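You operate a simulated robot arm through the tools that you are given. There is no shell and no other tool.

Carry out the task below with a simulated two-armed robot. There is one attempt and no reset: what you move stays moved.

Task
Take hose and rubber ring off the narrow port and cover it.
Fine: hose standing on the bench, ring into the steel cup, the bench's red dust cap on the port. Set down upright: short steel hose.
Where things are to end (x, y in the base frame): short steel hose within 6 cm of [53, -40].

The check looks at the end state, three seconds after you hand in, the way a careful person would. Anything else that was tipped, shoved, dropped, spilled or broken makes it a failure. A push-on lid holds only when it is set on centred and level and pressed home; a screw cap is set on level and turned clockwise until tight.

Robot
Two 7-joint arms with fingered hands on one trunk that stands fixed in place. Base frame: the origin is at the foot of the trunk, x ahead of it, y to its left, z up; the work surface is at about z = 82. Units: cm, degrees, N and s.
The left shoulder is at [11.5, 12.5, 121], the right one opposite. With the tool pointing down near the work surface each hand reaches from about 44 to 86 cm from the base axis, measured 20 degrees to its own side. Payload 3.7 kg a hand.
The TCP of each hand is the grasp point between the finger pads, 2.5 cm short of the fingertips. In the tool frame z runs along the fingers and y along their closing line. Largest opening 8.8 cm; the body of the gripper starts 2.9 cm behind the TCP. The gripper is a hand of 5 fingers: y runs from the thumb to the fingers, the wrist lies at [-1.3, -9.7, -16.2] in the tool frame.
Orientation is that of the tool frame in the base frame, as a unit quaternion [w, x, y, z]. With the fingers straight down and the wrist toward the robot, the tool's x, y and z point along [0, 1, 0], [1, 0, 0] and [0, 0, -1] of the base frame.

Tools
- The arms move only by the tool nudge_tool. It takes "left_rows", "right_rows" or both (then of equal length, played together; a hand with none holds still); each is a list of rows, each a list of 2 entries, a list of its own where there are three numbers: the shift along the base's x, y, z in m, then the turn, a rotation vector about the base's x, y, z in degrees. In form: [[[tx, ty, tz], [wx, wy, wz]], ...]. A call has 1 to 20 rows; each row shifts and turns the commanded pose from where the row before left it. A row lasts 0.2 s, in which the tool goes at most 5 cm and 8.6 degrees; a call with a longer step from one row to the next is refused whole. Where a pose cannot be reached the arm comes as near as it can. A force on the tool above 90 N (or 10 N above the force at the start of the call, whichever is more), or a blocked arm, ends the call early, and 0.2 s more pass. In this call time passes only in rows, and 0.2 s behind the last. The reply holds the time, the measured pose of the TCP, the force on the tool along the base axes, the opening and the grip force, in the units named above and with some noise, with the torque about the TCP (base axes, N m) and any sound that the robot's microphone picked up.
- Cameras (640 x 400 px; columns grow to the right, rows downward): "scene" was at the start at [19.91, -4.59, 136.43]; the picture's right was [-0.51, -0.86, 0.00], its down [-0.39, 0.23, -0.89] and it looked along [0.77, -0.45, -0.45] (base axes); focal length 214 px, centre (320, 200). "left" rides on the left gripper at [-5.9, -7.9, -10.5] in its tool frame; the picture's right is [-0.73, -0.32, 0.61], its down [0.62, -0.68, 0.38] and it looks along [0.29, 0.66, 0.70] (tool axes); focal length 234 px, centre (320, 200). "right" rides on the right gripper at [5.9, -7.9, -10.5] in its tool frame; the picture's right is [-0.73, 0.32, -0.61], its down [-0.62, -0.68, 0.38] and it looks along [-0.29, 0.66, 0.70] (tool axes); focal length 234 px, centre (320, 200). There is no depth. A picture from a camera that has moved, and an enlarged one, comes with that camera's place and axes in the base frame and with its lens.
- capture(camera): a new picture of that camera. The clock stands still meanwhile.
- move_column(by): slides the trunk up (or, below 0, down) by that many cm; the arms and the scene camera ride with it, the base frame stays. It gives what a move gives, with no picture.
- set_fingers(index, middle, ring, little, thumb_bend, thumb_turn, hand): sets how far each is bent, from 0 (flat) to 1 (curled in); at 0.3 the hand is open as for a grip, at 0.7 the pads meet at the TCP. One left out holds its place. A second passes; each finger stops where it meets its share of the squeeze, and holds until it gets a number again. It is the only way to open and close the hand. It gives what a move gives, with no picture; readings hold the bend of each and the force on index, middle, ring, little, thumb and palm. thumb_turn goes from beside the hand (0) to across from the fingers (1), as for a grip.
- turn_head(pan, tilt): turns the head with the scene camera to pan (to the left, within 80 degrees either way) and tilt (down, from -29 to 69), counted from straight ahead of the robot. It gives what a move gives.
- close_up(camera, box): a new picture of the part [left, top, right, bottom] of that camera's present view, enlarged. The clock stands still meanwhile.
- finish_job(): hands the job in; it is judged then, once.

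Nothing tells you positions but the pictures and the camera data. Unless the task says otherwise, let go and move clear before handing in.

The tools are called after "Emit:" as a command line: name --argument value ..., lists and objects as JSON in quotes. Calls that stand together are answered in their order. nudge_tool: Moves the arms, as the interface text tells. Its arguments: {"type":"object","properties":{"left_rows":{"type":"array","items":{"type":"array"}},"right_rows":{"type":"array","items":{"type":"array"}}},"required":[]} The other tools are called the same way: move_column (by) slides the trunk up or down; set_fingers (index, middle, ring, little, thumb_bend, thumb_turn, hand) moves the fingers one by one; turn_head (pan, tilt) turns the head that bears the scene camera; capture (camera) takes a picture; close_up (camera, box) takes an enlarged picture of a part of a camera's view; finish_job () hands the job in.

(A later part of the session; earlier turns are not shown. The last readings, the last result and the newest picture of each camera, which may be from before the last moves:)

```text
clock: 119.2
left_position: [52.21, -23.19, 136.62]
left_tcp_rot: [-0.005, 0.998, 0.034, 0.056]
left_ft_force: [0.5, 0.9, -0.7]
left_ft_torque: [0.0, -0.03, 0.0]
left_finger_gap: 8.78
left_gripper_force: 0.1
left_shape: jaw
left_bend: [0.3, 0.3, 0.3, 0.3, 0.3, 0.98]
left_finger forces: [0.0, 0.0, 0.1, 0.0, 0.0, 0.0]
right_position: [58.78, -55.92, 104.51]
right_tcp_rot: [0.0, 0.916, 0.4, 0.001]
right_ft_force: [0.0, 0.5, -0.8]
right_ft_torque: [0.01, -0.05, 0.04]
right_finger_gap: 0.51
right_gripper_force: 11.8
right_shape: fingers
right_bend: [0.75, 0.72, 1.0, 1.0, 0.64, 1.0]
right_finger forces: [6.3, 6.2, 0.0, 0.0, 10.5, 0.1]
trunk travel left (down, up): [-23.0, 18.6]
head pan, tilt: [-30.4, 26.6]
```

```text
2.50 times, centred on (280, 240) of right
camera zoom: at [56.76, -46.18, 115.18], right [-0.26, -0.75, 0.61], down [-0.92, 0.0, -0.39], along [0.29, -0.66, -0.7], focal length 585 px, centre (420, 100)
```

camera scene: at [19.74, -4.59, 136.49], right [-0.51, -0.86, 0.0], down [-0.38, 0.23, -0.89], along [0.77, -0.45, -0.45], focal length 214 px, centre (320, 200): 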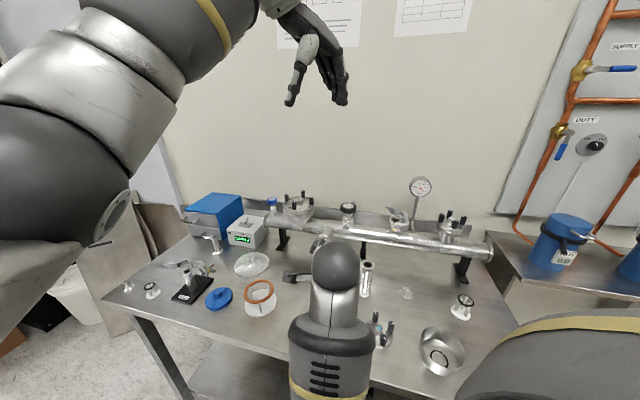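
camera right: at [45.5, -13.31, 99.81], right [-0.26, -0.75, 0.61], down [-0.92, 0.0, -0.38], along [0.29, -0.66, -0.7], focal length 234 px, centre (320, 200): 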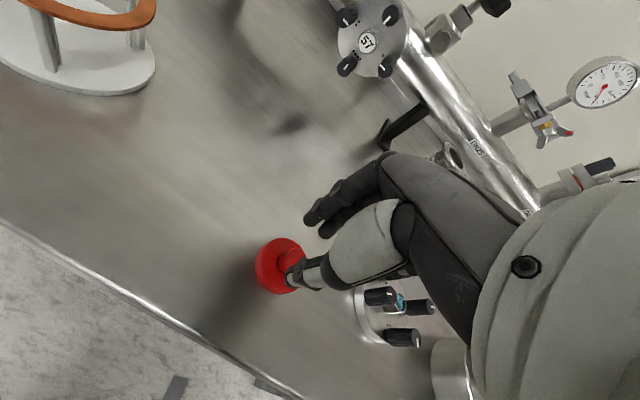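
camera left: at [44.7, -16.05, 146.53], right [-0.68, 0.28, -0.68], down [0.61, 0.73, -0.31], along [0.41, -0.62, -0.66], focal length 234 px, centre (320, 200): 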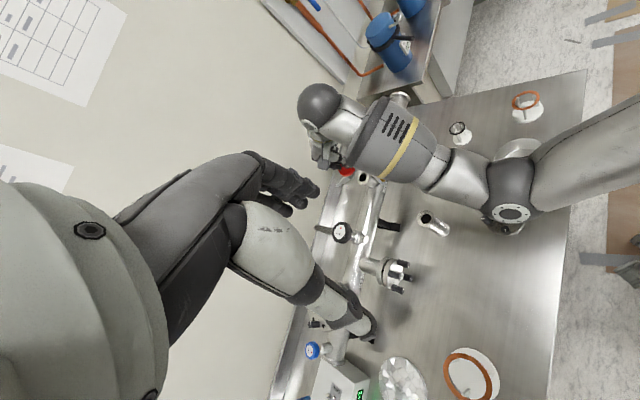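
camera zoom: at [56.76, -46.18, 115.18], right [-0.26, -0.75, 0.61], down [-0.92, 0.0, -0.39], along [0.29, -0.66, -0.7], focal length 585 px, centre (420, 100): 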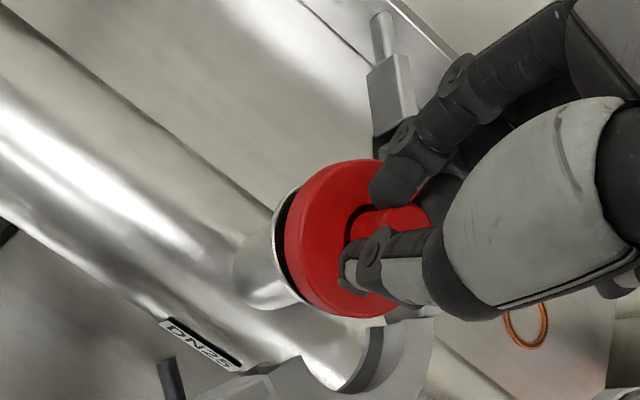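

Emit:
close_up --camera "left" --box '[350, 160, 372, 190]'

Emit:
close_up --camera "right" --box '[250, 210, 310, 270]'

Emit:
close_up --camera "scene" --box '[370, 180, 430, 240]'

```text
13.33 times, centred on (361, 175) of left
camera zoom: at [44.73, -15.99, 146.53], right [-0.68, 0.28, -0.68], down [0.61, 0.73, -0.31], along [0.41, -0.63, -0.66], focal length 3122 px, centre (-227, 533)
```

zoom: 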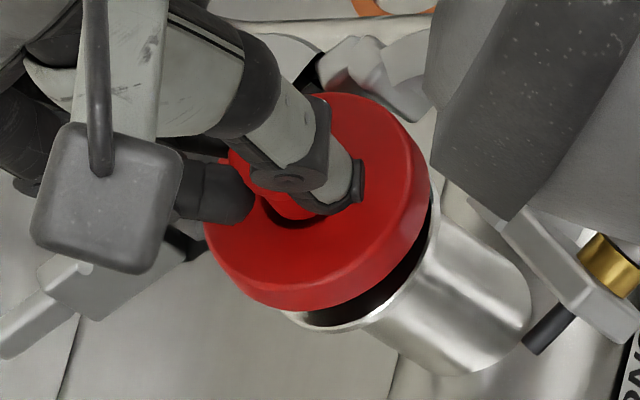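

```text
6.67 times, centred on (280, 240) of right
camera zoom: at [56.76, -46.18, 115.18], right [-0.26, -0.75, 0.61], down [-0.92, 0.0, -0.39], along [0.29, -0.66, -0.7], focal length 1561 px, centre (587, -67)
```

zoom: 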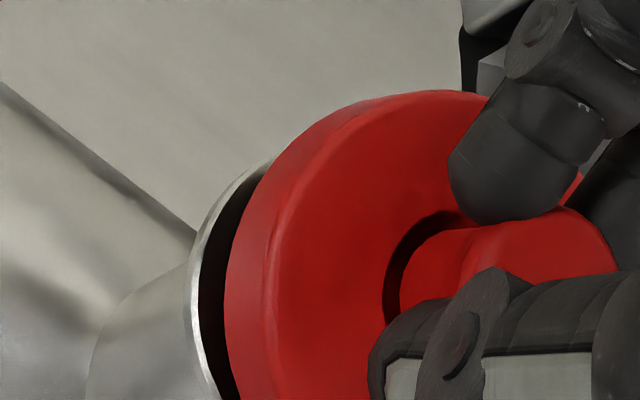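

```text
6.67 times, centred on (400, 210) of scene
camera zoom: at [19.91, -4.6, 136.43], right [-0.51, -0.86, 0.0], down [-0.39, 0.23, -0.89], along [0.77, -0.45, -0.45], focal length 1430 px, centre (-213, 133)
```

zoom: 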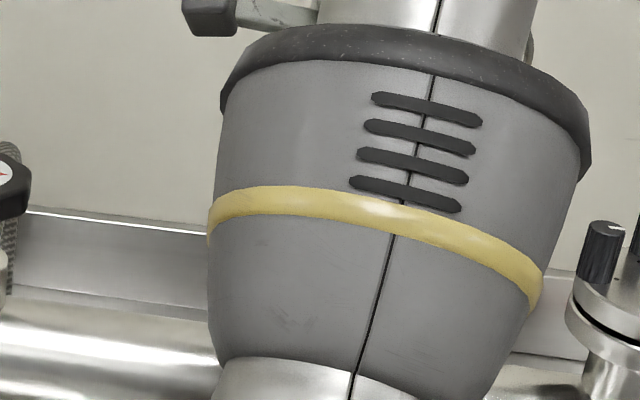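

I'll feel for the fit: lower in small steps and read force and torque to judge any offset.

Emit:
nudge_tool --right_rows '[[[0, 0, -0.002], [0, 0, 0]], [[0, 0, -0.002], [0, 0, 0]]]'

Emit:
nudge_tool --right_rows '[[[0, 0, -0.002], [0, 0, 0]], [[0, 0, -0.002], [0, 0, 0]]]'

Emit:
close_up --camera "left" --box '[350, 160, 372, 190]'

```text
clock: 119.8
left_position: [52.08, -23.27, 136.79]
left_tcp_rot: [-0.006, 0.998, 0.035, 0.055]
left_ft_force: [0.4, -0.5, -0.1]
left_ft_torque: [-0.03, -0.04, 0.0]
left_finger_gap: 8.78
left_gripper_force: 0.1
left_shape: jaw
left_bend: [0.3, 0.3, 0.3, 0.3, 0.3, 0.98]
left_finger forces: [0.0, 0.0, 0.0, 0.0, 0.1, 0.1]
right_position: [58.73, -55.84, 104.08]
right_tcp_rot: [-0.001, 0.916, 0.402, 0.002]
right_ft_force: [0.5, 0.2, -0.5]
right_ft_torque: [-0.02, 0.03, 0.01]
right_finger_gap: 0.51
right_gripper_force: 11.3
right_shape: fingers
right_bend: [0.75, 0.72, 1.0, 1.0, 0.64, 1.0]
right_finger forces: [6.4, 6.2, 0.0, 0.0, 10.4, 0.1]
trunk travel left (down, up): [-23.0, 18.6]
head pan, tilt: [-30.4, 26.6]
```

```text
clock: 120.4
left_position: [52.08, -23.32, 136.7]
left_tcp_rot: [-0.005, 0.998, 0.035, 0.056]
left_ft_force: [-0.3, -0.1, 0.1]
left_ft_torque: [0.03, -0.01, 0.02]
left_finger_gap: 8.78
left_gripper_force: 0.2
left_shape: jaw
left_bend: [0.3, 0.3, 0.3, 0.3, 0.3, 0.98]
left_finger forces: [0.0, 0.0, 0.1, 0.1, 0.0, 0.0]
right_position: [58.72, -55.79, 103.64]
right_tcp_rot: [0.0, 0.916, 0.401, 0.001]
right_ft_force: [0.7, 0.2, -0.7]
right_ft_torque: [0.03, -0.01, 0.0]
right_finger_gap: 0.54
right_gripper_force: 11.5
right_shape: fingers
right_bend: [0.75, 0.72, 1.0, 1.0, 0.64, 1.0]
right_finger forces: [6.3, 6.3, 0.0, 0.1, 10.5, 0.0]
trunk travel left (down, up): [-23.0, 18.6]
head pan, tilt: [-30.4, 26.6]
```

```text
13.33 times, centred on (361, 175) of left
camera zoom: at [44.72, -15.99, 146.53], right [-0.68, 0.28, -0.68], down [0.61, 0.73, -0.31], along [0.41, -0.63, -0.66], focal length 3122 px, centre (-227, 533)
```

zoom: 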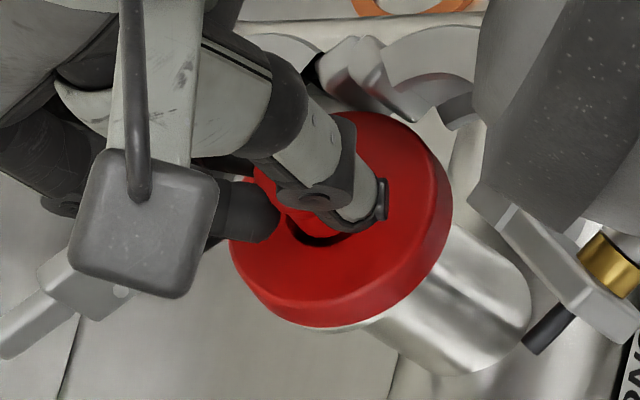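

Emit:
nudge_tool --right_rows '[[[0, 0, -0.002], [0, 0, 0]], [[0, 0, -0.002], [0, 0, 0]]]'

Emit:
close_up --camera "left" --box '[350, 160, 372, 190]'

Emit:
close_up --camera "right" --box '[250, 210, 310, 270]'

```text
clock: 121.0
left_position: [52.01, -23.26, 136.71]
left_tcp_rot: [-0.006, 0.998, 0.034, 0.055]
left_ft_force: [-0.2, -0.1, 0.4]
left_ft_torque: [0.02, 0.02, 0.0]
left_finger_gap: 8.76
left_gripper_force: 0.0
left_shape: jaw
left_bend: [0.3, 0.3, 0.3, 0.3, 0.3, 0.98]
left_finger forces: [0.0, 0.0, 0.0, 0.0, 0.1, 0.0]
right_position: [58.76, -55.74, 103.29]
right_tcp_rot: [0.001, 0.915, 0.403, 0.002]
right_ft_force: [1.2, 1.0, 5.3]
right_ft_torque: [0.02, 0.04, 0.0]
right_finger_gap: 0.49
right_gripper_force: 12.3
right_shape: fingers
right_bend: [0.75, 0.72, 1.0, 1.0, 0.64, 1.0]
right_finger forces: [7.6, 7.4, 0.0, 0.1, 10.8, 0.0]
trunk travel left (down, up): [-23.0, 18.6]
head pan, tilt: [-30.4, 26.6]
```

```text
13.33 times, centred on (361, 175) of left
camera zoom: at [44.67, -15.94, 146.57], right [-0.68, 0.28, -0.68], down [0.61, 0.73, -0.31], along [0.41, -0.63, -0.66], focal length 3122 px, centre (-227, 533)
```

zoom: 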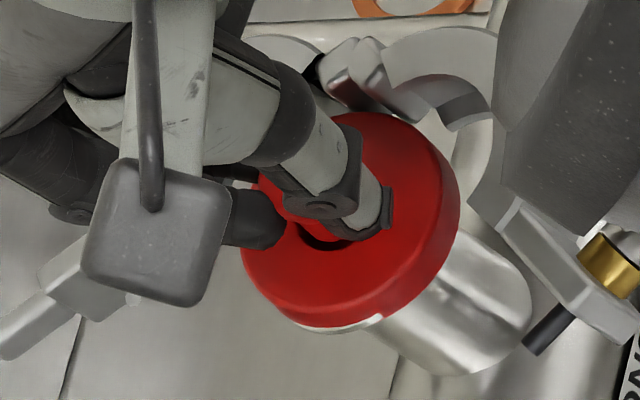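

```text
6.67 times, centred on (280, 240) of right
camera zoom: at [56.79, -46.2, 113.99], right [-0.26, -0.75, 0.61], down [-0.92, 0.0, -0.39], along [0.29, -0.66, -0.69], focal length 1561 px, centre (587, -67)
```

zoom: 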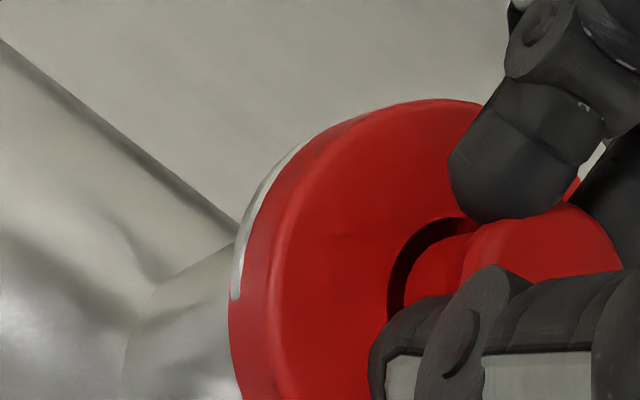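

There's contact at 5 N with the flange still peeking out on the left side in both views, so the cap sits about 0.35 cm too far right. I'll raise slightly, shift left and lower again.

Emit:
nudge_tool --right_rows '[[[0, 0, 0.004], [0, 0, 0]], [[0.0022, 0.0033, 0], [0, 0, 0]], [[0, 0, -0.003], [0, 0, 0]]]'

Emit:
close_up --camera "left" --box '[350, 160, 372, 190]'

Emit:
close_up --camera "right" --box '[250, 210, 310, 270]'

```text
clock: 121.8
left_position: [52.04, -23.15, 136.79]
left_tcp_rot: [-0.005, 0.998, 0.034, 0.056]
left_ft_force: [0.4, 0.0, -0.5]
left_ft_torque: [0.02, 0.01, 0.04]
left_finger_gap: 8.77
left_gripper_force: 0.0
left_shape: jaw
left_bend: [0.3, 0.3, 0.3, 0.3, 0.3, 0.98]
left_finger forces: [0.0, 0.0, 0.1, 0.1, 0.0, 0.1]
right_position: [58.92, -55.63, 103.38]
right_tcp_rot: [0.0, 0.916, 0.401, 0.002]
right_ft_force: [0.0, 0.5, 2.9]
right_ft_torque: [0.01, 0.06, 0.0]
right_finger_gap: 0.46
right_gripper_force: 12.6
right_shape: fingers
right_bend: [0.75, 0.72, 1.0, 1.0, 0.64, 1.0]
right_finger forces: [7.0, 6.9, 0.0, 0.1, 10.9, 0.1]
trunk travel left (down, up): [-23.0, 18.6]
head pan, tilt: [-30.4, 26.6]
```

```text
13.33 times, centred on (361, 175) of left
camera zoom: at [44.68, -15.95, 146.56], right [-0.68, 0.28, -0.68], down [0.61, 0.73, -0.31], along [0.41, -0.63, -0.66], focal length 3122 px, centre (-227, 533)
```

zoom: 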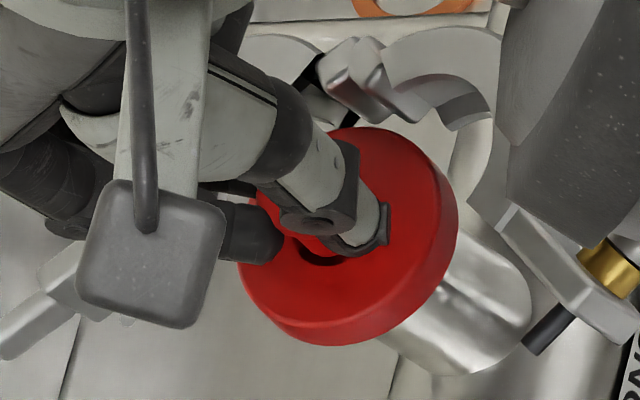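

```text
6.67 times, centred on (280, 240) of right
camera zoom: at [56.99, -45.91, 114.05], right [-0.26, -0.75, 0.61], down [-0.92, 0.0, -0.39], along [0.29, -0.66, -0.7], focal length 1561 px, centre (587, -67)
```

zoom: 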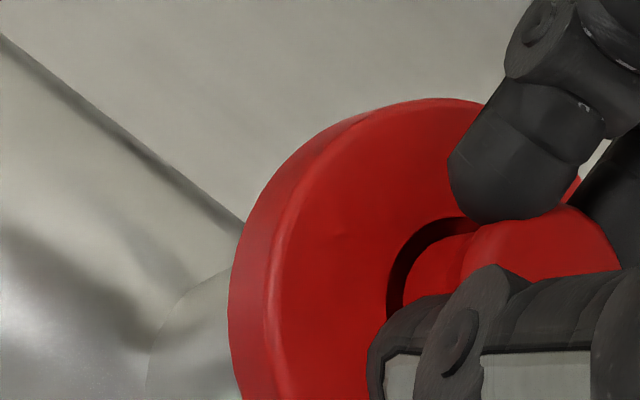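

The flange is now fully covered and the cap looks centred. I'll press down gently and watch force and height.

Emit:
nudge_tool --right_rows '[[[0, 0, -0.002], [0, 0, 0]], [[0, 0, -0.002], [0, 0, 0]]]'

Emit:
close_up --camera "left" --box '[350, 160, 372, 190]'

```text
clock: 122.4
left_position: [51.97, -23.26, 136.74]
left_tcp_rot: [-0.005, 0.998, 0.035, 0.056]
left_ft_force: [-0.4, 0.3, -0.3]
left_ft_torque: [-0.01, -0.04, 0.03]
left_finger_gap: 8.8
left_gripper_force: 0.1
left_shape: jaw
left_bend: [0.3, 0.3, 0.3, 0.3, 0.3, 0.98]
left_finger forces: [0.1, 0.0, 0.0, 0.1, 0.0, 0.0]
right_position: [58.89, -55.64, 103.13]
right_tcp_rot: [0.001, 0.916, 0.402, 0.002]
right_ft_force: [5.4, -1.3, 8.3]
right_ft_torque: [-0.02, -0.01, 0.01]
right_finger_gap: 0.4
right_gripper_force: 13.7
right_shape: fingers
right_bend: [0.75, 0.72, 1.0, 1.0, 0.67, 1.0]
right_finger forces: [8.7, 9.3, 0.0, 0.0, 9.6, 0.0]
trunk travel left (down, up): [-23.0, 18.6]
head pan, tilt: [-30.4, 26.6]
```

```text
13.33 times, centred on (361, 175) of left
camera zoom: at [44.71, -15.93, 146.55], right [-0.68, 0.28, -0.68], down [0.61, 0.73, -0.31], along [0.41, -0.63, -0.66], focal length 3122 px, centre (-227, 533)
```

zoom: 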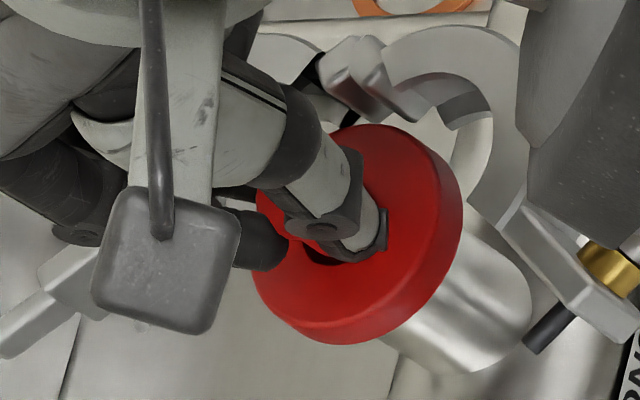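

The forces show contact on the cap's front-right side pushing it inward. That's the clamp's front jaw, which is too close. I'll raise the cap just above the flange and use its rim to nudge the free jaw further open.

Emit:
nudge_tool --right_rows '[[[0, 0, 0.006], [0, 0, 0]], [[-0.004, 0, 0], [0, 0, 0]], [[-0.004, 0, 0], [0, 0, 0]]]'

Emit:
close_up --camera "left" --box '[345, 155, 375, 195]'

Emit:
close_up --camera "right" --box '[230, 190, 330, 290]'

```text
clock: 123.2
left_position: [52.18, -23.32, 136.8]
left_tcp_rot: [-0.005, 0.998, 0.035, 0.055]
left_ft_force: [-0.8, 0.8, -0.2]
left_ft_torque: [-0.04, 0.02, -0.02]
left_finger_gap: 8.78
left_gripper_force: 0.0
left_shape: jaw
left_bend: [0.3, 0.3, 0.3, 0.3, 0.3, 0.98]
left_finger forces: [0.0, 0.0, 0.1, 0.0, 0.0, 0.0]
right_position: [58.17, -55.5, 103.51]
right_tcp_rot: [0.0, 0.916, 0.402, 0.001]
right_ft_force: [0.4, 1.6, 0.4]
right_ft_torque: [0.01, 0.01, 0.03]
right_finger_gap: 0.36
right_gripper_force: 12.1
right_shape: fingers
right_bend: [0.75, 0.72, 1.0, 1.0, 0.66, 1.0]
right_finger forces: [6.5, 7.0, 0.1, 0.0, 10.6, 0.0]
trunk travel left (down, up): [-23.0, 18.6]
head pan, tilt: [-30.4, 26.6]
```

```text
10.00 times, centred on (360, 175) of left
camera zoom: at [44.74, -15.99, 146.51], right [-0.68, 0.28, -0.68], down [0.61, 0.73, -0.31], along [0.41, -0.63, -0.66], focal length 2342 px, centre (-80, 450)
```

zoom: 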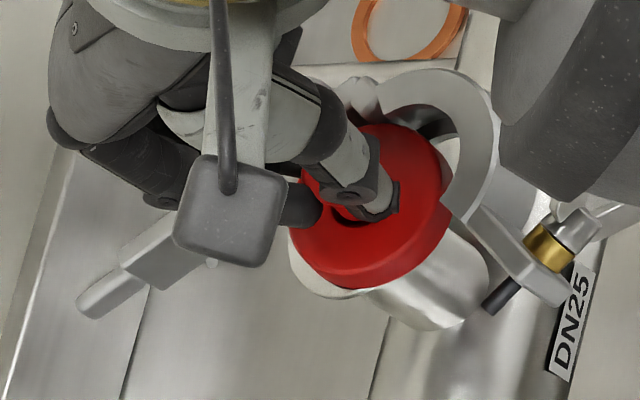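

```text
4.00 times, centred on (280, 240) of right
camera zoom: at [56.21, -45.83, 114.2], right [-0.26, -0.75, 0.61], down [-0.92, 0.0, -0.38], along [0.29, -0.66, -0.7], focal length 937 px, centre (480, 40)
```

zoom: 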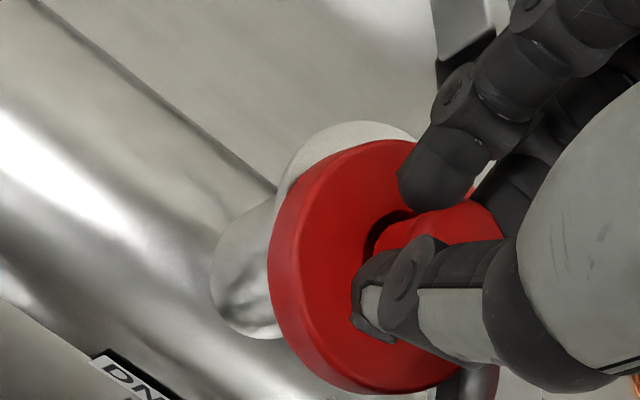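

Re-reading the torques, the contact radius is about 1.35 cm, which matches the bore edge, so the cap likely has a plug that enters the bore and is displaced slightly toward the robot. I'll shift it the other way and try again.

Emit:
nudge_tool --right_rows '[[[0.006, 0, 0.001], [0, 0, 0]], [[0.005, -0.001, 0], [0, 0, 0]]]'

Emit:
close_up --camera "left" --box '[350, 160, 372, 190]'

Emit:
close_up --camera "right" --box '[230, 190, 330, 290]'

```text
clock: 123.8
left_position: [52.1, -23.29, 136.68]
left_tcp_rot: [-0.006, 0.998, 0.035, 0.055]
left_ft_force: [-0.5, 0.5, -0.5]
left_ft_torque: [-0.02, 0.01, 0.02]
left_finger_gap: 8.76
left_gripper_force: 0.0
left_shape: jaw
left_bend: [0.3, 0.3, 0.3, 0.3, 0.3, 0.98]
left_finger forces: [0.0, 0.0, 0.1, 0.1, 0.0, 0.1]
right_position: [59.37, -55.54, 103.55]
right_tcp_rot: [-0.001, 0.916, 0.402, 0.002]
right_ft_force: [-1.1, -0.5, -0.4]
right_ft_torque: [-0.02, 0.06, 0.0]
right_finger_gap: 0.39
right_gripper_force: 12.0
right_shape: fingers
right_bend: [0.75, 0.72, 1.0, 1.0, 0.66, 1.0]
right_finger forces: [5.9, 7.4, 0.0, 0.1, 10.7, 0.0]
trunk travel left (down, up): [-23.0, 18.6]
head pan, tilt: [-30.4, 26.6]
```

```text
13.33 times, centred on (361, 175) of left
camera zoom: at [44.71, -16.0, 146.53], right [-0.68, 0.28, -0.68], down [0.61, 0.73, -0.31], along [0.41, -0.63, -0.66], focal length 3122 px, centre (-227, 533)
```

zoom: 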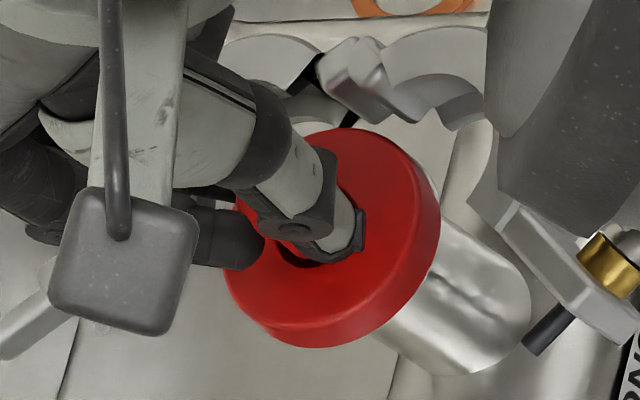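

```text
4.00 times, centred on (280, 240) of right
camera zoom: at [57.3, -45.94, 114.27], right [-0.26, -0.75, 0.61], down [-0.92, 0.0, -0.38], along [0.29, -0.66, -0.7], focal length 937 px, centre (480, 40)
```

zoom: 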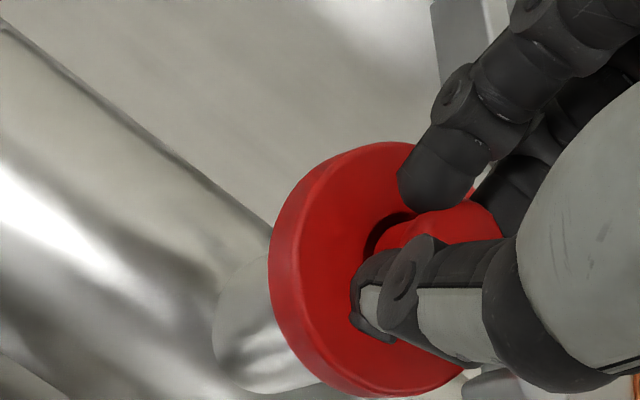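

Emit:
nudge_tool --right_rows '[[[0, 0, -0.002], [0, 0, 0]], [[0, 0, -0.002], [0, 0, 0]]]'

Emit:
nudge_tool --right_rows '[[[0, 0, -0.002], [0, 0, 0]]]'

Emit:
close_up --camera "left" --box '[350, 160, 372, 190]'

```text
clock: 124.4
left_position: [52.08, -23.22, 136.76]
left_tcp_rot: [-0.005, 0.998, 0.035, 0.055]
left_ft_force: [0.7, 0.4, 0.3]
left_ft_torque: [0.01, -0.02, -0.02]
left_finger_gap: 8.77
left_gripper_force: 0.1
left_shape: jaw
left_bend: [0.3, 0.3, 0.3, 0.3, 0.3, 0.98]
left_finger forces: [0.0, 0.0, 0.1, 0.0, 0.0, 0.0]
right_position: [59.23, -55.5, 103.26]
right_tcp_rot: [0.001, 0.916, 0.4, 0.002]
right_ft_force: [1.3, 0.2, 1.4]
right_ft_torque: [-0.04, 0.02, 0.0]
right_finger_gap: 0.37
right_gripper_force: 11.8
right_shape: fingers
right_bend: [0.75, 0.72, 1.0, 1.0, 0.66, 1.0]
right_finger forces: [6.2, 7.6, 0.0, 0.0, 10.4, 0.1]
trunk travel left (down, up): [-23.0, 18.6]
head pan, tilt: [-30.4, 26.6]
```

```text
clock: 124.8
left_position: [52.07, -23.28, 136.97]
left_tcp_rot: [-0.005, 0.998, 0.034, 0.055]
left_ft_force: [-0.4, 0.0, -0.3]
left_ft_torque: [-0.01, 0.0, 0.02]
left_finger_gap: 8.81
left_gripper_force: 0.0
left_shape: jaw
left_bend: [0.3, 0.3, 0.3, 0.3, 0.3, 0.98]
left_finger forces: [0.1, 0.1, 0.0, 0.0, 0.0, 0.0]
right_position: [59.19, -55.58, 102.99]
right_tcp_rot: [0.0, 0.916, 0.401, 0.002]
right_ft_force: [1.5, -2.7, 2.7]
right_ft_torque: [0.02, 0.04, -0.01]
right_finger_gap: 0.36
right_gripper_force: 12.5
right_shape: fingers
right_bend: [0.75, 0.72, 1.0, 1.0, 0.66, 1.0]
right_finger forces: [6.1, 8.4, 0.0, 0.0, 9.7, 0.0]
trunk travel left (down, up): [-23.0, 18.6]
head pan, tilt: [-30.4, 26.6]
```

```text
13.33 times, centred on (361, 175) of left
camera zoom: at [44.69, -15.99, 146.55], right [-0.68, 0.28, -0.68], down [0.61, 0.73, -0.31], along [0.41, -0.63, -0.66], focal length 3122 px, centre (-227, 533)
```

zoom: 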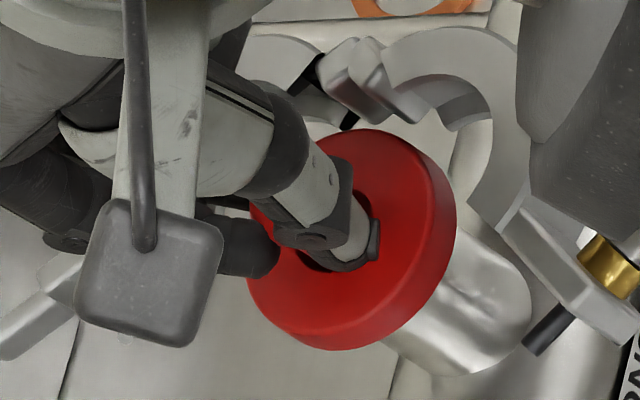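

Lower now with little resistance, so the alignment is better. I'll keep lowering with a small correction away from the robot.

Emit:
nudge_tool --right_rows '[[[0.0008, -0.001, -0.001], [0, 0, 0]], [[0, 0, -0.002], [0, 0, 0]], [[0, 0, -0.002], [0, 0, 0]]]'

Emit:
close_up --camera "left" --box '[350, 160, 372, 190]'

Emit:
close_up --camera "right" --box '[230, 190, 330, 290]'

```text
clock: 125.6
left_position: [52.05, -23.19, 136.85]
left_tcp_rot: [-0.004, 0.998, 0.035, 0.056]
left_ft_force: [0.0, 0.4, 0.1]
left_ft_torque: [0.01, -0.01, -0.04]
left_finger_gap: 8.79
left_gripper_force: 0.0
left_shape: jaw
left_bend: [0.3, 0.3, 0.3, 0.3, 0.3, 0.98]
left_finger forces: [0.1, 0.0, 0.0, 0.1, 0.1, 0.0]
right_position: [59.32, -55.78, 102.85]
right_tcp_rot: [0.002, 0.916, 0.401, 0.002]
right_ft_force: [0.1, 0.2, 13.7]
right_ft_torque: [0.07, 0.07, 0.0]
right_finger_gap: 0.31
right_gripper_force: 14.8
right_shape: fingers
right_bend: [0.75, 0.73, 1.0, 1.0, 0.66, 1.0]
right_finger forces: [6.8, 9.6, 0.0, 0.1, 12.3, 0.1]
trunk travel left (down, up): [-23.0, 18.6]
head pan, tilt: [-30.4, 26.6]
```

```text
13.33 times, centred on (361, 175) of left
camera zoom: at [44.57, -15.87, 146.63], right [-0.67, 0.28, -0.68], down [0.61, 0.73, -0.31], along [0.41, -0.63, -0.66], focal length 3122 px, centre (-227, 533)
```

zoom: 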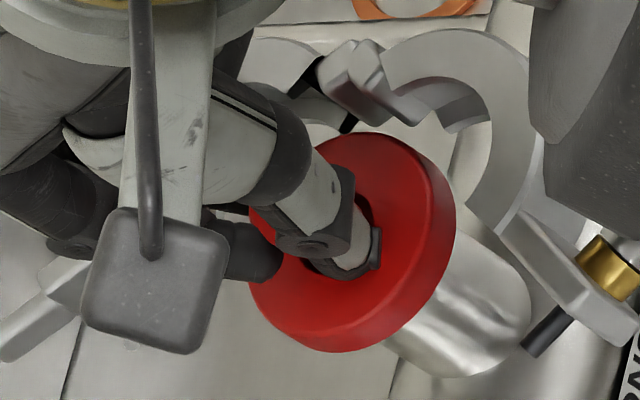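

```text
4.00 times, centred on (280, 240) of right
camera zoom: at [57.29, -46.02, 113.5], right [-0.26, -0.75, 0.61], down [-0.92, 0.0, -0.39], along [0.29, -0.66, -0.69], focal length 937 px, centre (480, 40)
```

zoom: 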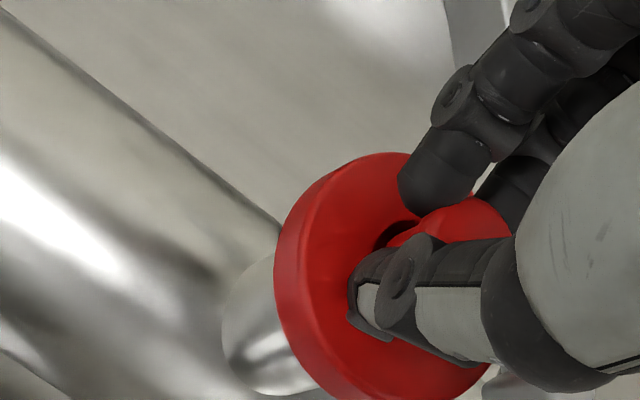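

Vertical load is 13.7 N with almost no sideways force, so the cap is sitting evenly on the flange. I'll press further.

Emit:
nudge_tool --right_rows '[[[0, 0, -0.003], [0, 0, 0]], [[0, 0, -0.003], [0, 0, 0]]]'

Emit:
close_up --camera "left" --box '[350, 160, 372, 190]'

```text
clock: 126.2
left_position: [51.82, -22.95, 137.08]
left_tcp_rot: [-0.005, 0.998, 0.034, 0.056]
left_ft_force: [0.5, -0.4, 0.8]
left_ft_torque: [0.03, -0.02, -0.02]
left_finger_gap: 8.78
left_gripper_force: 0.0
left_shape: jaw
left_bend: [0.3, 0.3, 0.3, 0.3, 0.3, 0.98]
left_finger forces: [0.0, 0.0, 0.0, 0.0, 0.0, 0.0]
right_position: [59.43, -55.66, 102.6]
right_tcp_rot: [0.004, 0.916, 0.401, 0.005]
right_ft_force: [4.9, 1.3, 31.8]
right_ft_torque: [0.25, 0.11, 0.07]
right_finger_gap: 0.22
right_gripper_force: 22.9
right_shape: fingers
right_bend: [0.75, 0.73, 1.0, 1.0, 0.67, 1.0]
right_finger forces: [10.2, 11.3, 0.0, 0.0, 24.9, 0.0]
trunk travel left (down, up): [-23.0, 18.6]
head pan, tilt: [-30.4, 26.6]
```

```text
13.33 times, centred on (361, 175) of left
camera zoom: at [44.4, -15.69, 146.75], right [-0.67, 0.28, -0.68], down [0.61, 0.73, -0.31], along [0.41, -0.63, -0.66], focal length 3122 px, centre (-227, 533)
```

zoom: 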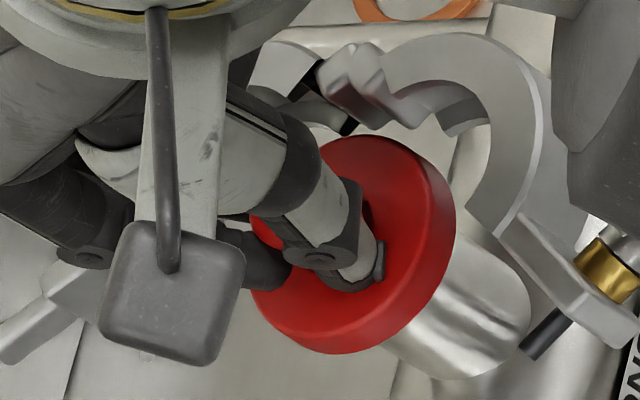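

There's 32 N and the cap hasn't moved further. Its rim is about 0.6 cm below the flange top and concentric. I'll release, back off, and inspect before a final press.

Emit:
nudge_tool --right_rows '[[[0, 0, 0.004], [0, 0, 0]], [[0, 0, 0.002], [0, 0, 0]]]'

Emit:
set_fingers --hand "right" --index 0.6 --middle 0.6 --thumb_bend 0.57

Emit:
set_fingers --hand "right" --index 0.45 --middle 0.45 --thumb_bend 0.45

Emit:
close_up --camera "left" --box '[350, 160, 372, 190]'

Emit:
close_up --camera "right" --box '[230, 190, 330, 290]'

```text
clock: 126.8
left_position: [52.1, -23.06, 136.73]
left_tcp_rot: [-0.005, 0.998, 0.035, 0.055]
left_ft_force: [-0.3, 0.2, 0.1]
left_ft_torque: [0.03, 0.01, 0.03]
left_finger_gap: 8.79
left_gripper_force: 0.1
left_shape: jaw
left_bend: [0.3, 0.3, 0.3, 0.3, 0.3, 0.98]
left_finger forces: [0.1, 0.0, 0.0, 0.0, 0.0, 0.1]
right_position: [59.35, -55.67, 102.62]
right_tcp_rot: [-0.001, 0.916, 0.401, 0.0]
right_ft_force: [3.3, -0.8, 12.8]
right_ft_torque: [-0.01, 0.05, -0.02]
right_finger_gap: 0.23
right_gripper_force: 14.5
right_shape: fingers
right_bend: [0.75, 0.73, 1.0, 1.0, 0.67, 1.0]
right_finger forces: [7.9, 10.5, 0.0, 0.0, 11.3, 0.0]
trunk travel left (down, up): [-23.0, 18.6]
head pan, tilt: [-30.4, 26.6]
```

```text
clock: 127.8
left_position: [52.05, -23.16, 136.84]
left_tcp_rot: [-0.005, 0.998, 0.035, 0.056]
left_ft_force: [0.4, -0.7, -0.7]
left_ft_torque: [-0.01, 0.01, 0.06]
left_finger_gap: 8.79
left_gripper_force: 0.1
left_shape: jaw
left_bend: [0.3, 0.3, 0.3, 0.3, 0.3, 0.98]
left_finger forces: [0.0, 0.0, 0.0, 0.0, 0.1, 0.0]
right_position: [59.44, -55.69, 102.65]
right_tcp_rot: [0.0, 0.916, 0.401, 0.001]
right_ft_force: [0.7, 1.3, 7.3]
right_ft_torque: [0.04, 0.02, -0.04]
right_finger_gap: 2.02
right_gripper_force: 2.6
right_shape: fingers
right_bend: [0.6, 0.61, 1.0, 1.0, 0.59, 1.0]
right_finger forces: [0.0, 2.1, 0.1, 0.0, 4.8, 0.0]
trunk travel left (down, up): [-23.0, 18.6]
head pan, tilt: [-30.4, 26.6]
```

```text
clock: 128.8
left_position: [52.23, -23.31, 136.78]
left_tcp_rot: [-0.004, 0.998, 0.035, 0.057]
left_ft_force: [1.0, -0.2, 0.3]
left_ft_torque: [0.03, 0.0, 0.0]
left_finger_gap: 8.8
left_gripper_force: 0.1
left_shape: jaw
left_bend: [0.3, 0.3, 0.3, 0.3, 0.3, 0.98]
left_finger forces: [0.0, 0.1, 0.0, 0.0, 0.0, 0.0]
right_position: [59.45, -55.76, 102.6]
right_tcp_rot: [0.0, 0.916, 0.402, 0.001]
right_ft_force: [-0.5, 1.4, 0.1]
right_ft_torque: [0.0, 0.03, -0.02]
right_finger_gap: 5.19
right_gripper_force: 0.1
right_shape: fingers
right_bend: [0.45, 0.45, 1.0, 1.0, 0.45, 0.99]
right_finger forces: [0.0, 0.1, 0.0, 0.1, 0.0, 0.0]
trunk travel left (down, up): [-23.0, 18.6]
head pan, tilt: [-30.4, 26.6]
```

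```text
13.33 times, centred on (361, 175) of left
camera zoom: at [44.71, -15.97, 146.53], right [-0.68, 0.28, -0.68], down [0.61, 0.73, -0.31], along [0.41, -0.63, -0.66], focal length 3122 px, centre (-227, 533)
```

zoom: 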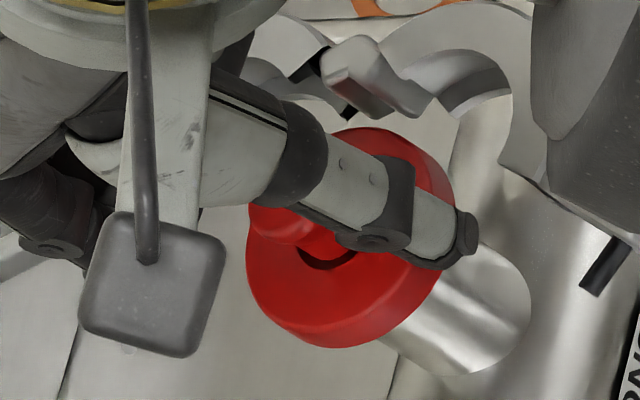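

```text
4.00 times, centred on (280, 240) of right
camera zoom: at [57.47, -46.12, 113.31], right [-0.26, -0.75, 0.61], down [-0.92, 0.0, -0.38], along [0.29, -0.66, -0.7], focal length 937 px, centre (480, 40)
```

zoom: 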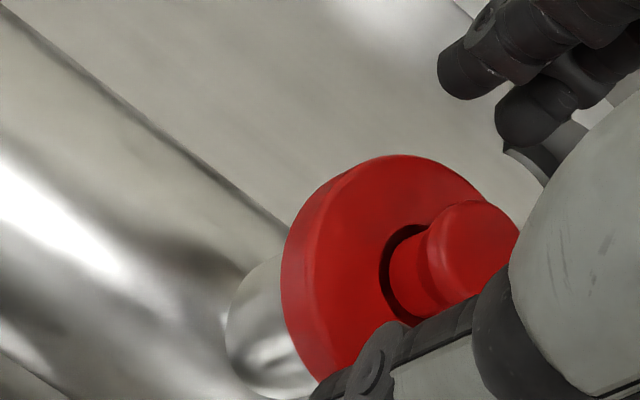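

The cap stays on by itself. I'll raise the hand clear and inspect it from all cameras.

Emit:
nudge_tool --right_rows '[[[0, 0, 0.02], [0, 0, 0]], [[0, 0, 0.03], [0, 0, 0]], [[-0.02, 0.02, 0.03], [0, 0, 0]], [[-0.03, 0.03, 0.02], [0, 0, 0]], [[-0.04, 0.01, 0.0], [0, 0, 0]], [[-0.045, -0.01, 0.0], [0, 0, 0]]]'

Emit:
close_up --camera "left" --box '[345, 160, 375, 190]'

Emit:
capture --camera "scene"

Emit:
close_up --camera "scene" --box '[380, 195, 420, 235]'

Emit:
capture --camera "right"

```text
clock: 130.2
left_position: [52.1, -23.09, 136.92]
left_tcp_rot: [-0.005, 0.998, 0.035, 0.056]
left_ft_force: [0.0, 0.7, -0.5]
left_ft_torque: [0.01, -0.03, 0.01]
left_finger_gap: 8.75
left_gripper_force: 0.1
left_shape: jaw
left_bend: [0.3, 0.3, 0.3, 0.3, 0.3, 0.98]
left_finger forces: [0.0, 0.0, 0.1, 0.1, 0.0, 0.0]
right_position: [45.88, -50.84, 112.68]
right_tcp_rot: [0.0, 0.916, 0.402, 0.002]
right_ft_force: [-0.1, 0.1, -0.3]
right_ft_torque: [-0.04, 0.01, 0.0]
right_finger_gap: 5.22
right_gripper_force: 0.0
right_shape: fingers
right_bend: [0.45, 0.45, 1.0, 1.0, 0.45, 0.99]
right_finger forces: [0.0, 0.1, 0.0, 0.0, 0.0, 0.0]
trunk travel left (down, up): [-23.0, 18.6]
head pan, tilt: [-30.4, 26.6]
```

```text
13.33 times, centred on (360, 175) of left
camera zoom: at [44.64, -15.9, 146.58], right [-0.68, 0.28, -0.68], down [0.61, 0.73, -0.31], along [0.41, -0.63, -0.66], focal length 3122 px, centre (-213, 533)
```

zoom: 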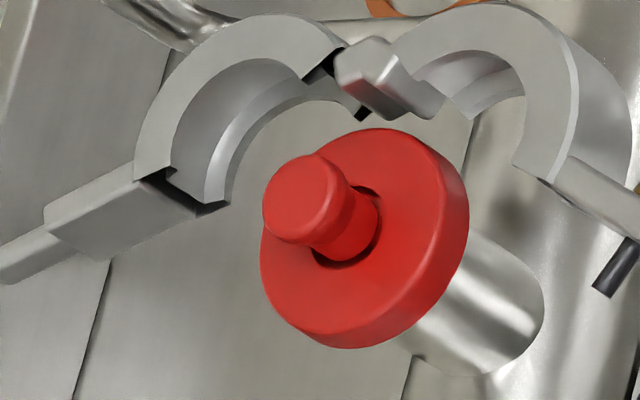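

```text
taken
camera scene: at [19.85, -4.52, 136.46], right [-0.51, -0.86, 0.0], down [-0.39, 0.23, -0.89], along [0.77, -0.45, -0.45], focal length 214 px, centre (320, 200)
```

scene: 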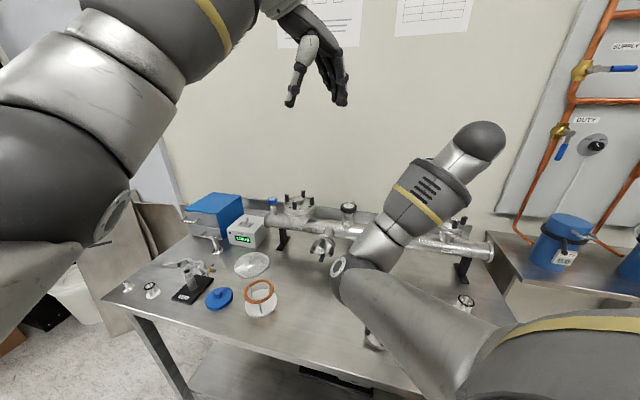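

```text
10.00 times, centred on (400, 215) of scene
camera zoom: at [19.85, -4.52, 136.46], right [-0.51, -0.86, 0.0], down [-0.39, 0.23, -0.89], along [0.77, -0.45, -0.45], focal length 2145 px, centre (-480, 50)
```

zoom: 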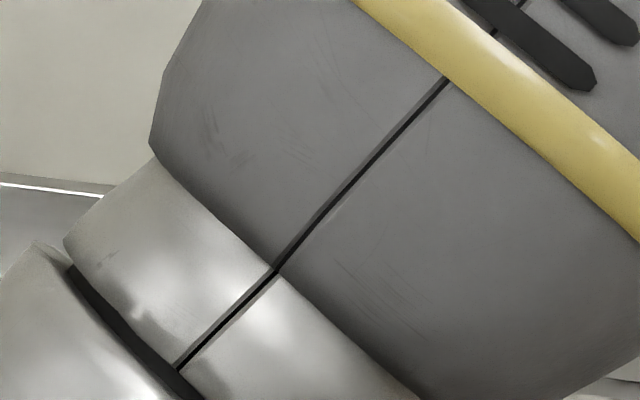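

```text
taken
camera right: at [43.84, -41.21, 123.38], right [-0.26, -0.75, 0.6], down [-0.92, 0.0, -0.39], along [0.29, -0.66, -0.7], focal length 234 px, centre (320, 200)
```

right: 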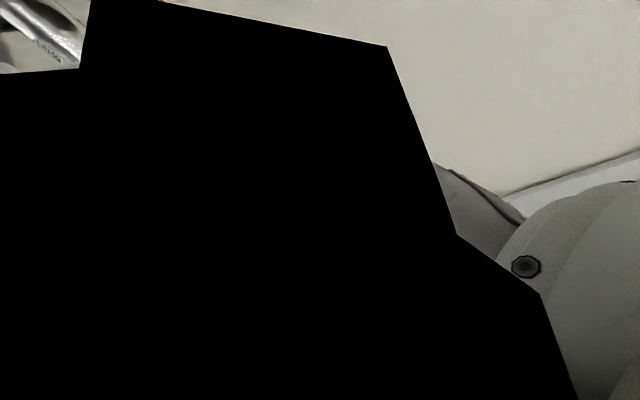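

The arm's elbow has swung low and forward in this pose. I need to check it isn't touching the hose or bench items.

Emit:
capture --camera "left"

Emit:
close_up --camera "left" --box '[380, 90, 620, 320]'

```text
taken
camera left: at [44.64, -15.9, 146.58], right [-0.68, 0.28, -0.68], down [0.61, 0.73, -0.31], along [0.41, -0.63, -0.66], focal length 234 px, centre (320, 200)
```

left: 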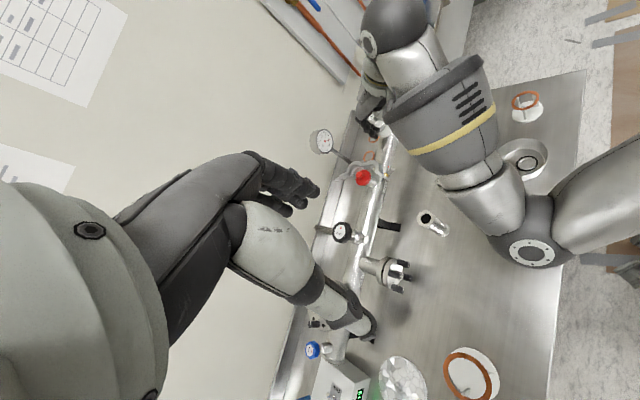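

```text
1.74 times, centred on (500, 205) of left
camera zoom: at [44.64, -15.9, 146.58], right [-0.68, 0.28, -0.68], down [0.61, 0.73, -0.31], along [0.41, -0.63, -0.66], focal length 407 px, centre (7, 191)
```

zoom: 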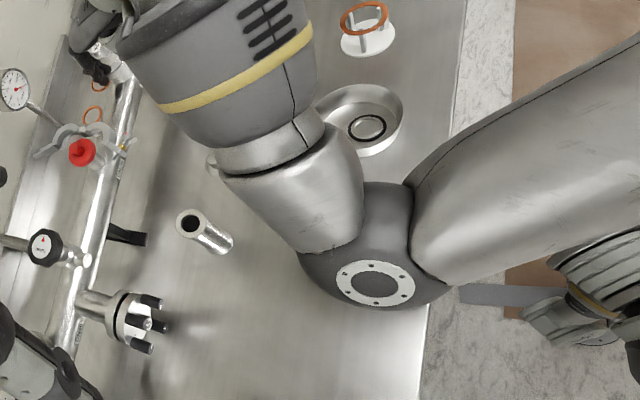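

The hose, ring and other items are undisturbed, and the elbow is well above the bench. The cap sits level on the port. To be sure it's home, I'll go back and press harder with the fingertips round the knob.

Emit:
nudge_tool --right_rows '[[[0.045, 0.01, 0], [0, 0, 0]], [[0.04, -0.01, 0], [0, 0, 0]], [[0.03, -0.03, 0.0], [0, 0, 0]], [[0.02, -0.02, -0.02], [0, 0, 0]], [[0, 0, -0.03], [0, 0, 0]]]'

Emit:
close_up --camera "right" --box '[210, 170, 350, 310]'

Emit:
close_up --camera "left" --box '[345, 160, 375, 190]'

```text
clock: 131.4
left_position: [52.1, -23.29, 136.77]
left_tcp_rot: [-0.005, 0.998, 0.035, 0.054]
left_ft_force: [0.4, 0.3, 0.1]
left_ft_torque: [0.0, 0.01, -0.01]
left_finger_gap: 8.78
left_gripper_force: 0.0
left_shape: jaw
left_bend: [0.3, 0.3, 0.3, 0.3, 0.3, 0.98]
left_finger forces: [0.1, 0.0, 0.0, 0.1, 0.1, 0.0]
right_position: [59.35, -55.69, 107.66]
right_tcp_rot: [-0.001, 0.916, 0.401, 0.001]
right_ft_force: [-1.2, -0.4, -0.4]
right_ft_torque: [0.03, 0.01, 0.02]
right_finger_gap: 5.22
right_gripper_force: 0.0
right_shape: fingers
right_bend: [0.45, 0.45, 1.0, 1.0, 0.45, 0.99]
right_finger forces: [0.0, 0.0, 0.1, 0.0, 0.1, 0.0]
trunk travel left (down, up): [-23.0, 18.6]
head pan, tilt: [-30.4, 26.6]
```

```text
2.86 times, centred on (280, 240) of right
camera zoom: at [57.47, -46.06, 118.24], right [-0.26, -0.75, 0.61], down [-0.92, 0.0, -0.39], along [0.29, -0.66, -0.7], focal length 669 px, centre (434, 86)
```

zoom: 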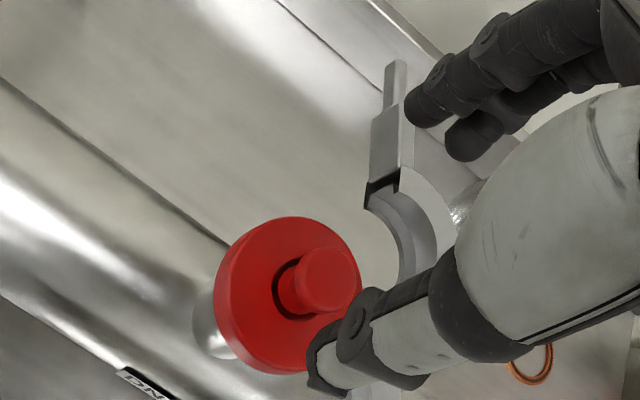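

```text
13.33 times, centred on (360, 175) of left
camera zoom: at [44.78, -16.0, 146.5], right [-0.68, 0.28, -0.68], down [0.61, 0.73, -0.31], along [0.41, -0.63, -0.66], focal length 3122 px, centre (-213, 533)
```

zoom: 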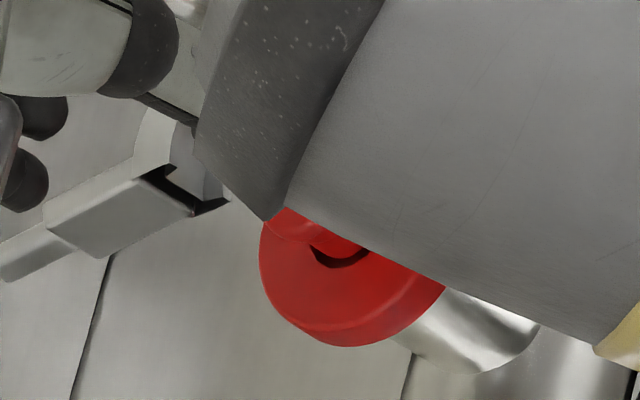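

Emit:
nudge_tool --right_rows '[[[0.001, 0, -0.025], [0, 0, 0]], [[0, 0, -0.02], [0, 0, 0]]]'

Emit:
set_fingers --hand "right" --index 0.72 --middle 0.7 --thumb_bend 0.7

Emit:
close_up --camera "right" --box '[230, 190, 330, 290]'

```text
clock: 132.0
left_position: [52.1, -23.28, 136.76]
left_tcp_rot: [-0.005, 0.998, 0.034, 0.054]
left_ft_force: [-0.7, -0.1, -0.1]
left_ft_torque: [-0.01, 0.0, -0.05]
left_finger_gap: 8.77
left_gripper_force: 0.1
left_shape: jaw
left_bend: [0.3, 0.3, 0.3, 0.3, 0.3, 0.98]
left_finger forces: [0.1, 0.0, 0.1, 0.1, 0.1, 0.0]
right_position: [59.54, -55.75, 102.89]
right_tcp_rot: [0.0, 0.916, 0.402, 0.002]
right_ft_force: [-0.4, 0.5, 0.4]
right_ft_torque: [-0.02, 0.0, -0.03]
right_finger_gap: 5.2
right_gripper_force: 0.1
right_shape: fingers
right_bend: [0.45, 0.45, 1.0, 1.0, 0.45, 0.99]
right_finger forces: [0.1, 0.1, 0.0, 0.0, 0.0, 0.1]
trunk travel left (down, up): [-23.0, 18.6]
head pan, tilt: [-30.4, 26.6]
```

```text
clock: 133.0
left_position: [52.14, -23.23, 136.73]
left_tcp_rot: [-0.006, 0.998, 0.035, 0.056]
left_ft_force: [-0.7, 0.5, 0.8]
left_ft_torque: [-0.01, 0.01, -0.04]
left_finger_gap: 8.75
left_gripper_force: 0.2
left_shape: jaw
left_bend: [0.3, 0.3, 0.3, 0.3, 0.3, 0.98]
left_finger forces: [0.1, 0.0, 0.0, 0.0, 0.0, 0.1]
right_position: [59.37, -55.94, 102.99]
right_tcp_rot: [-0.001, 0.916, 0.401, 0.0]
right_ft_force: [-2.5, 0.9, -0.8]
right_ft_torque: [0.05, 0.05, -0.02]
right_finger_gap: 0.49
right_gripper_force: 3.4
right_shape: fingers
right_bend: [0.72, 0.68, 1.0, 1.0, 0.63, 1.0]
right_finger forces: [1.0, 1.9, 0.1, 0.0, 4.7, 0.0]
trunk travel left (down, up): [-23.0, 18.6]
head pan, tilt: [-30.4, 26.6]
```

```text
4.00 times, centred on (280, 240) of right
camera zoom: at [57.52, -46.08, 113.63], right [-0.26, -0.75, 0.61], down [-0.92, 0.0, -0.39], along [0.29, -0.66, -0.7], focal length 937 px, centre (480, 40)
```

zoom: 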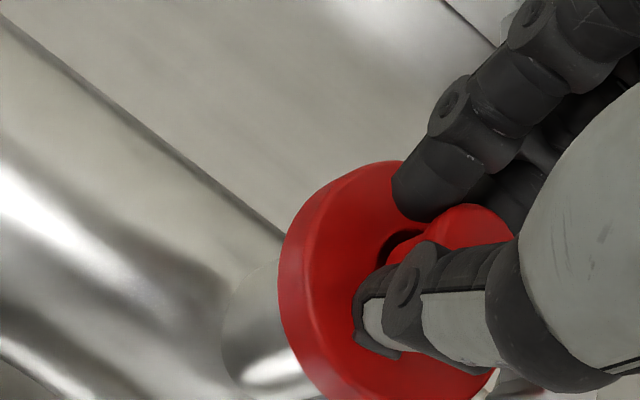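

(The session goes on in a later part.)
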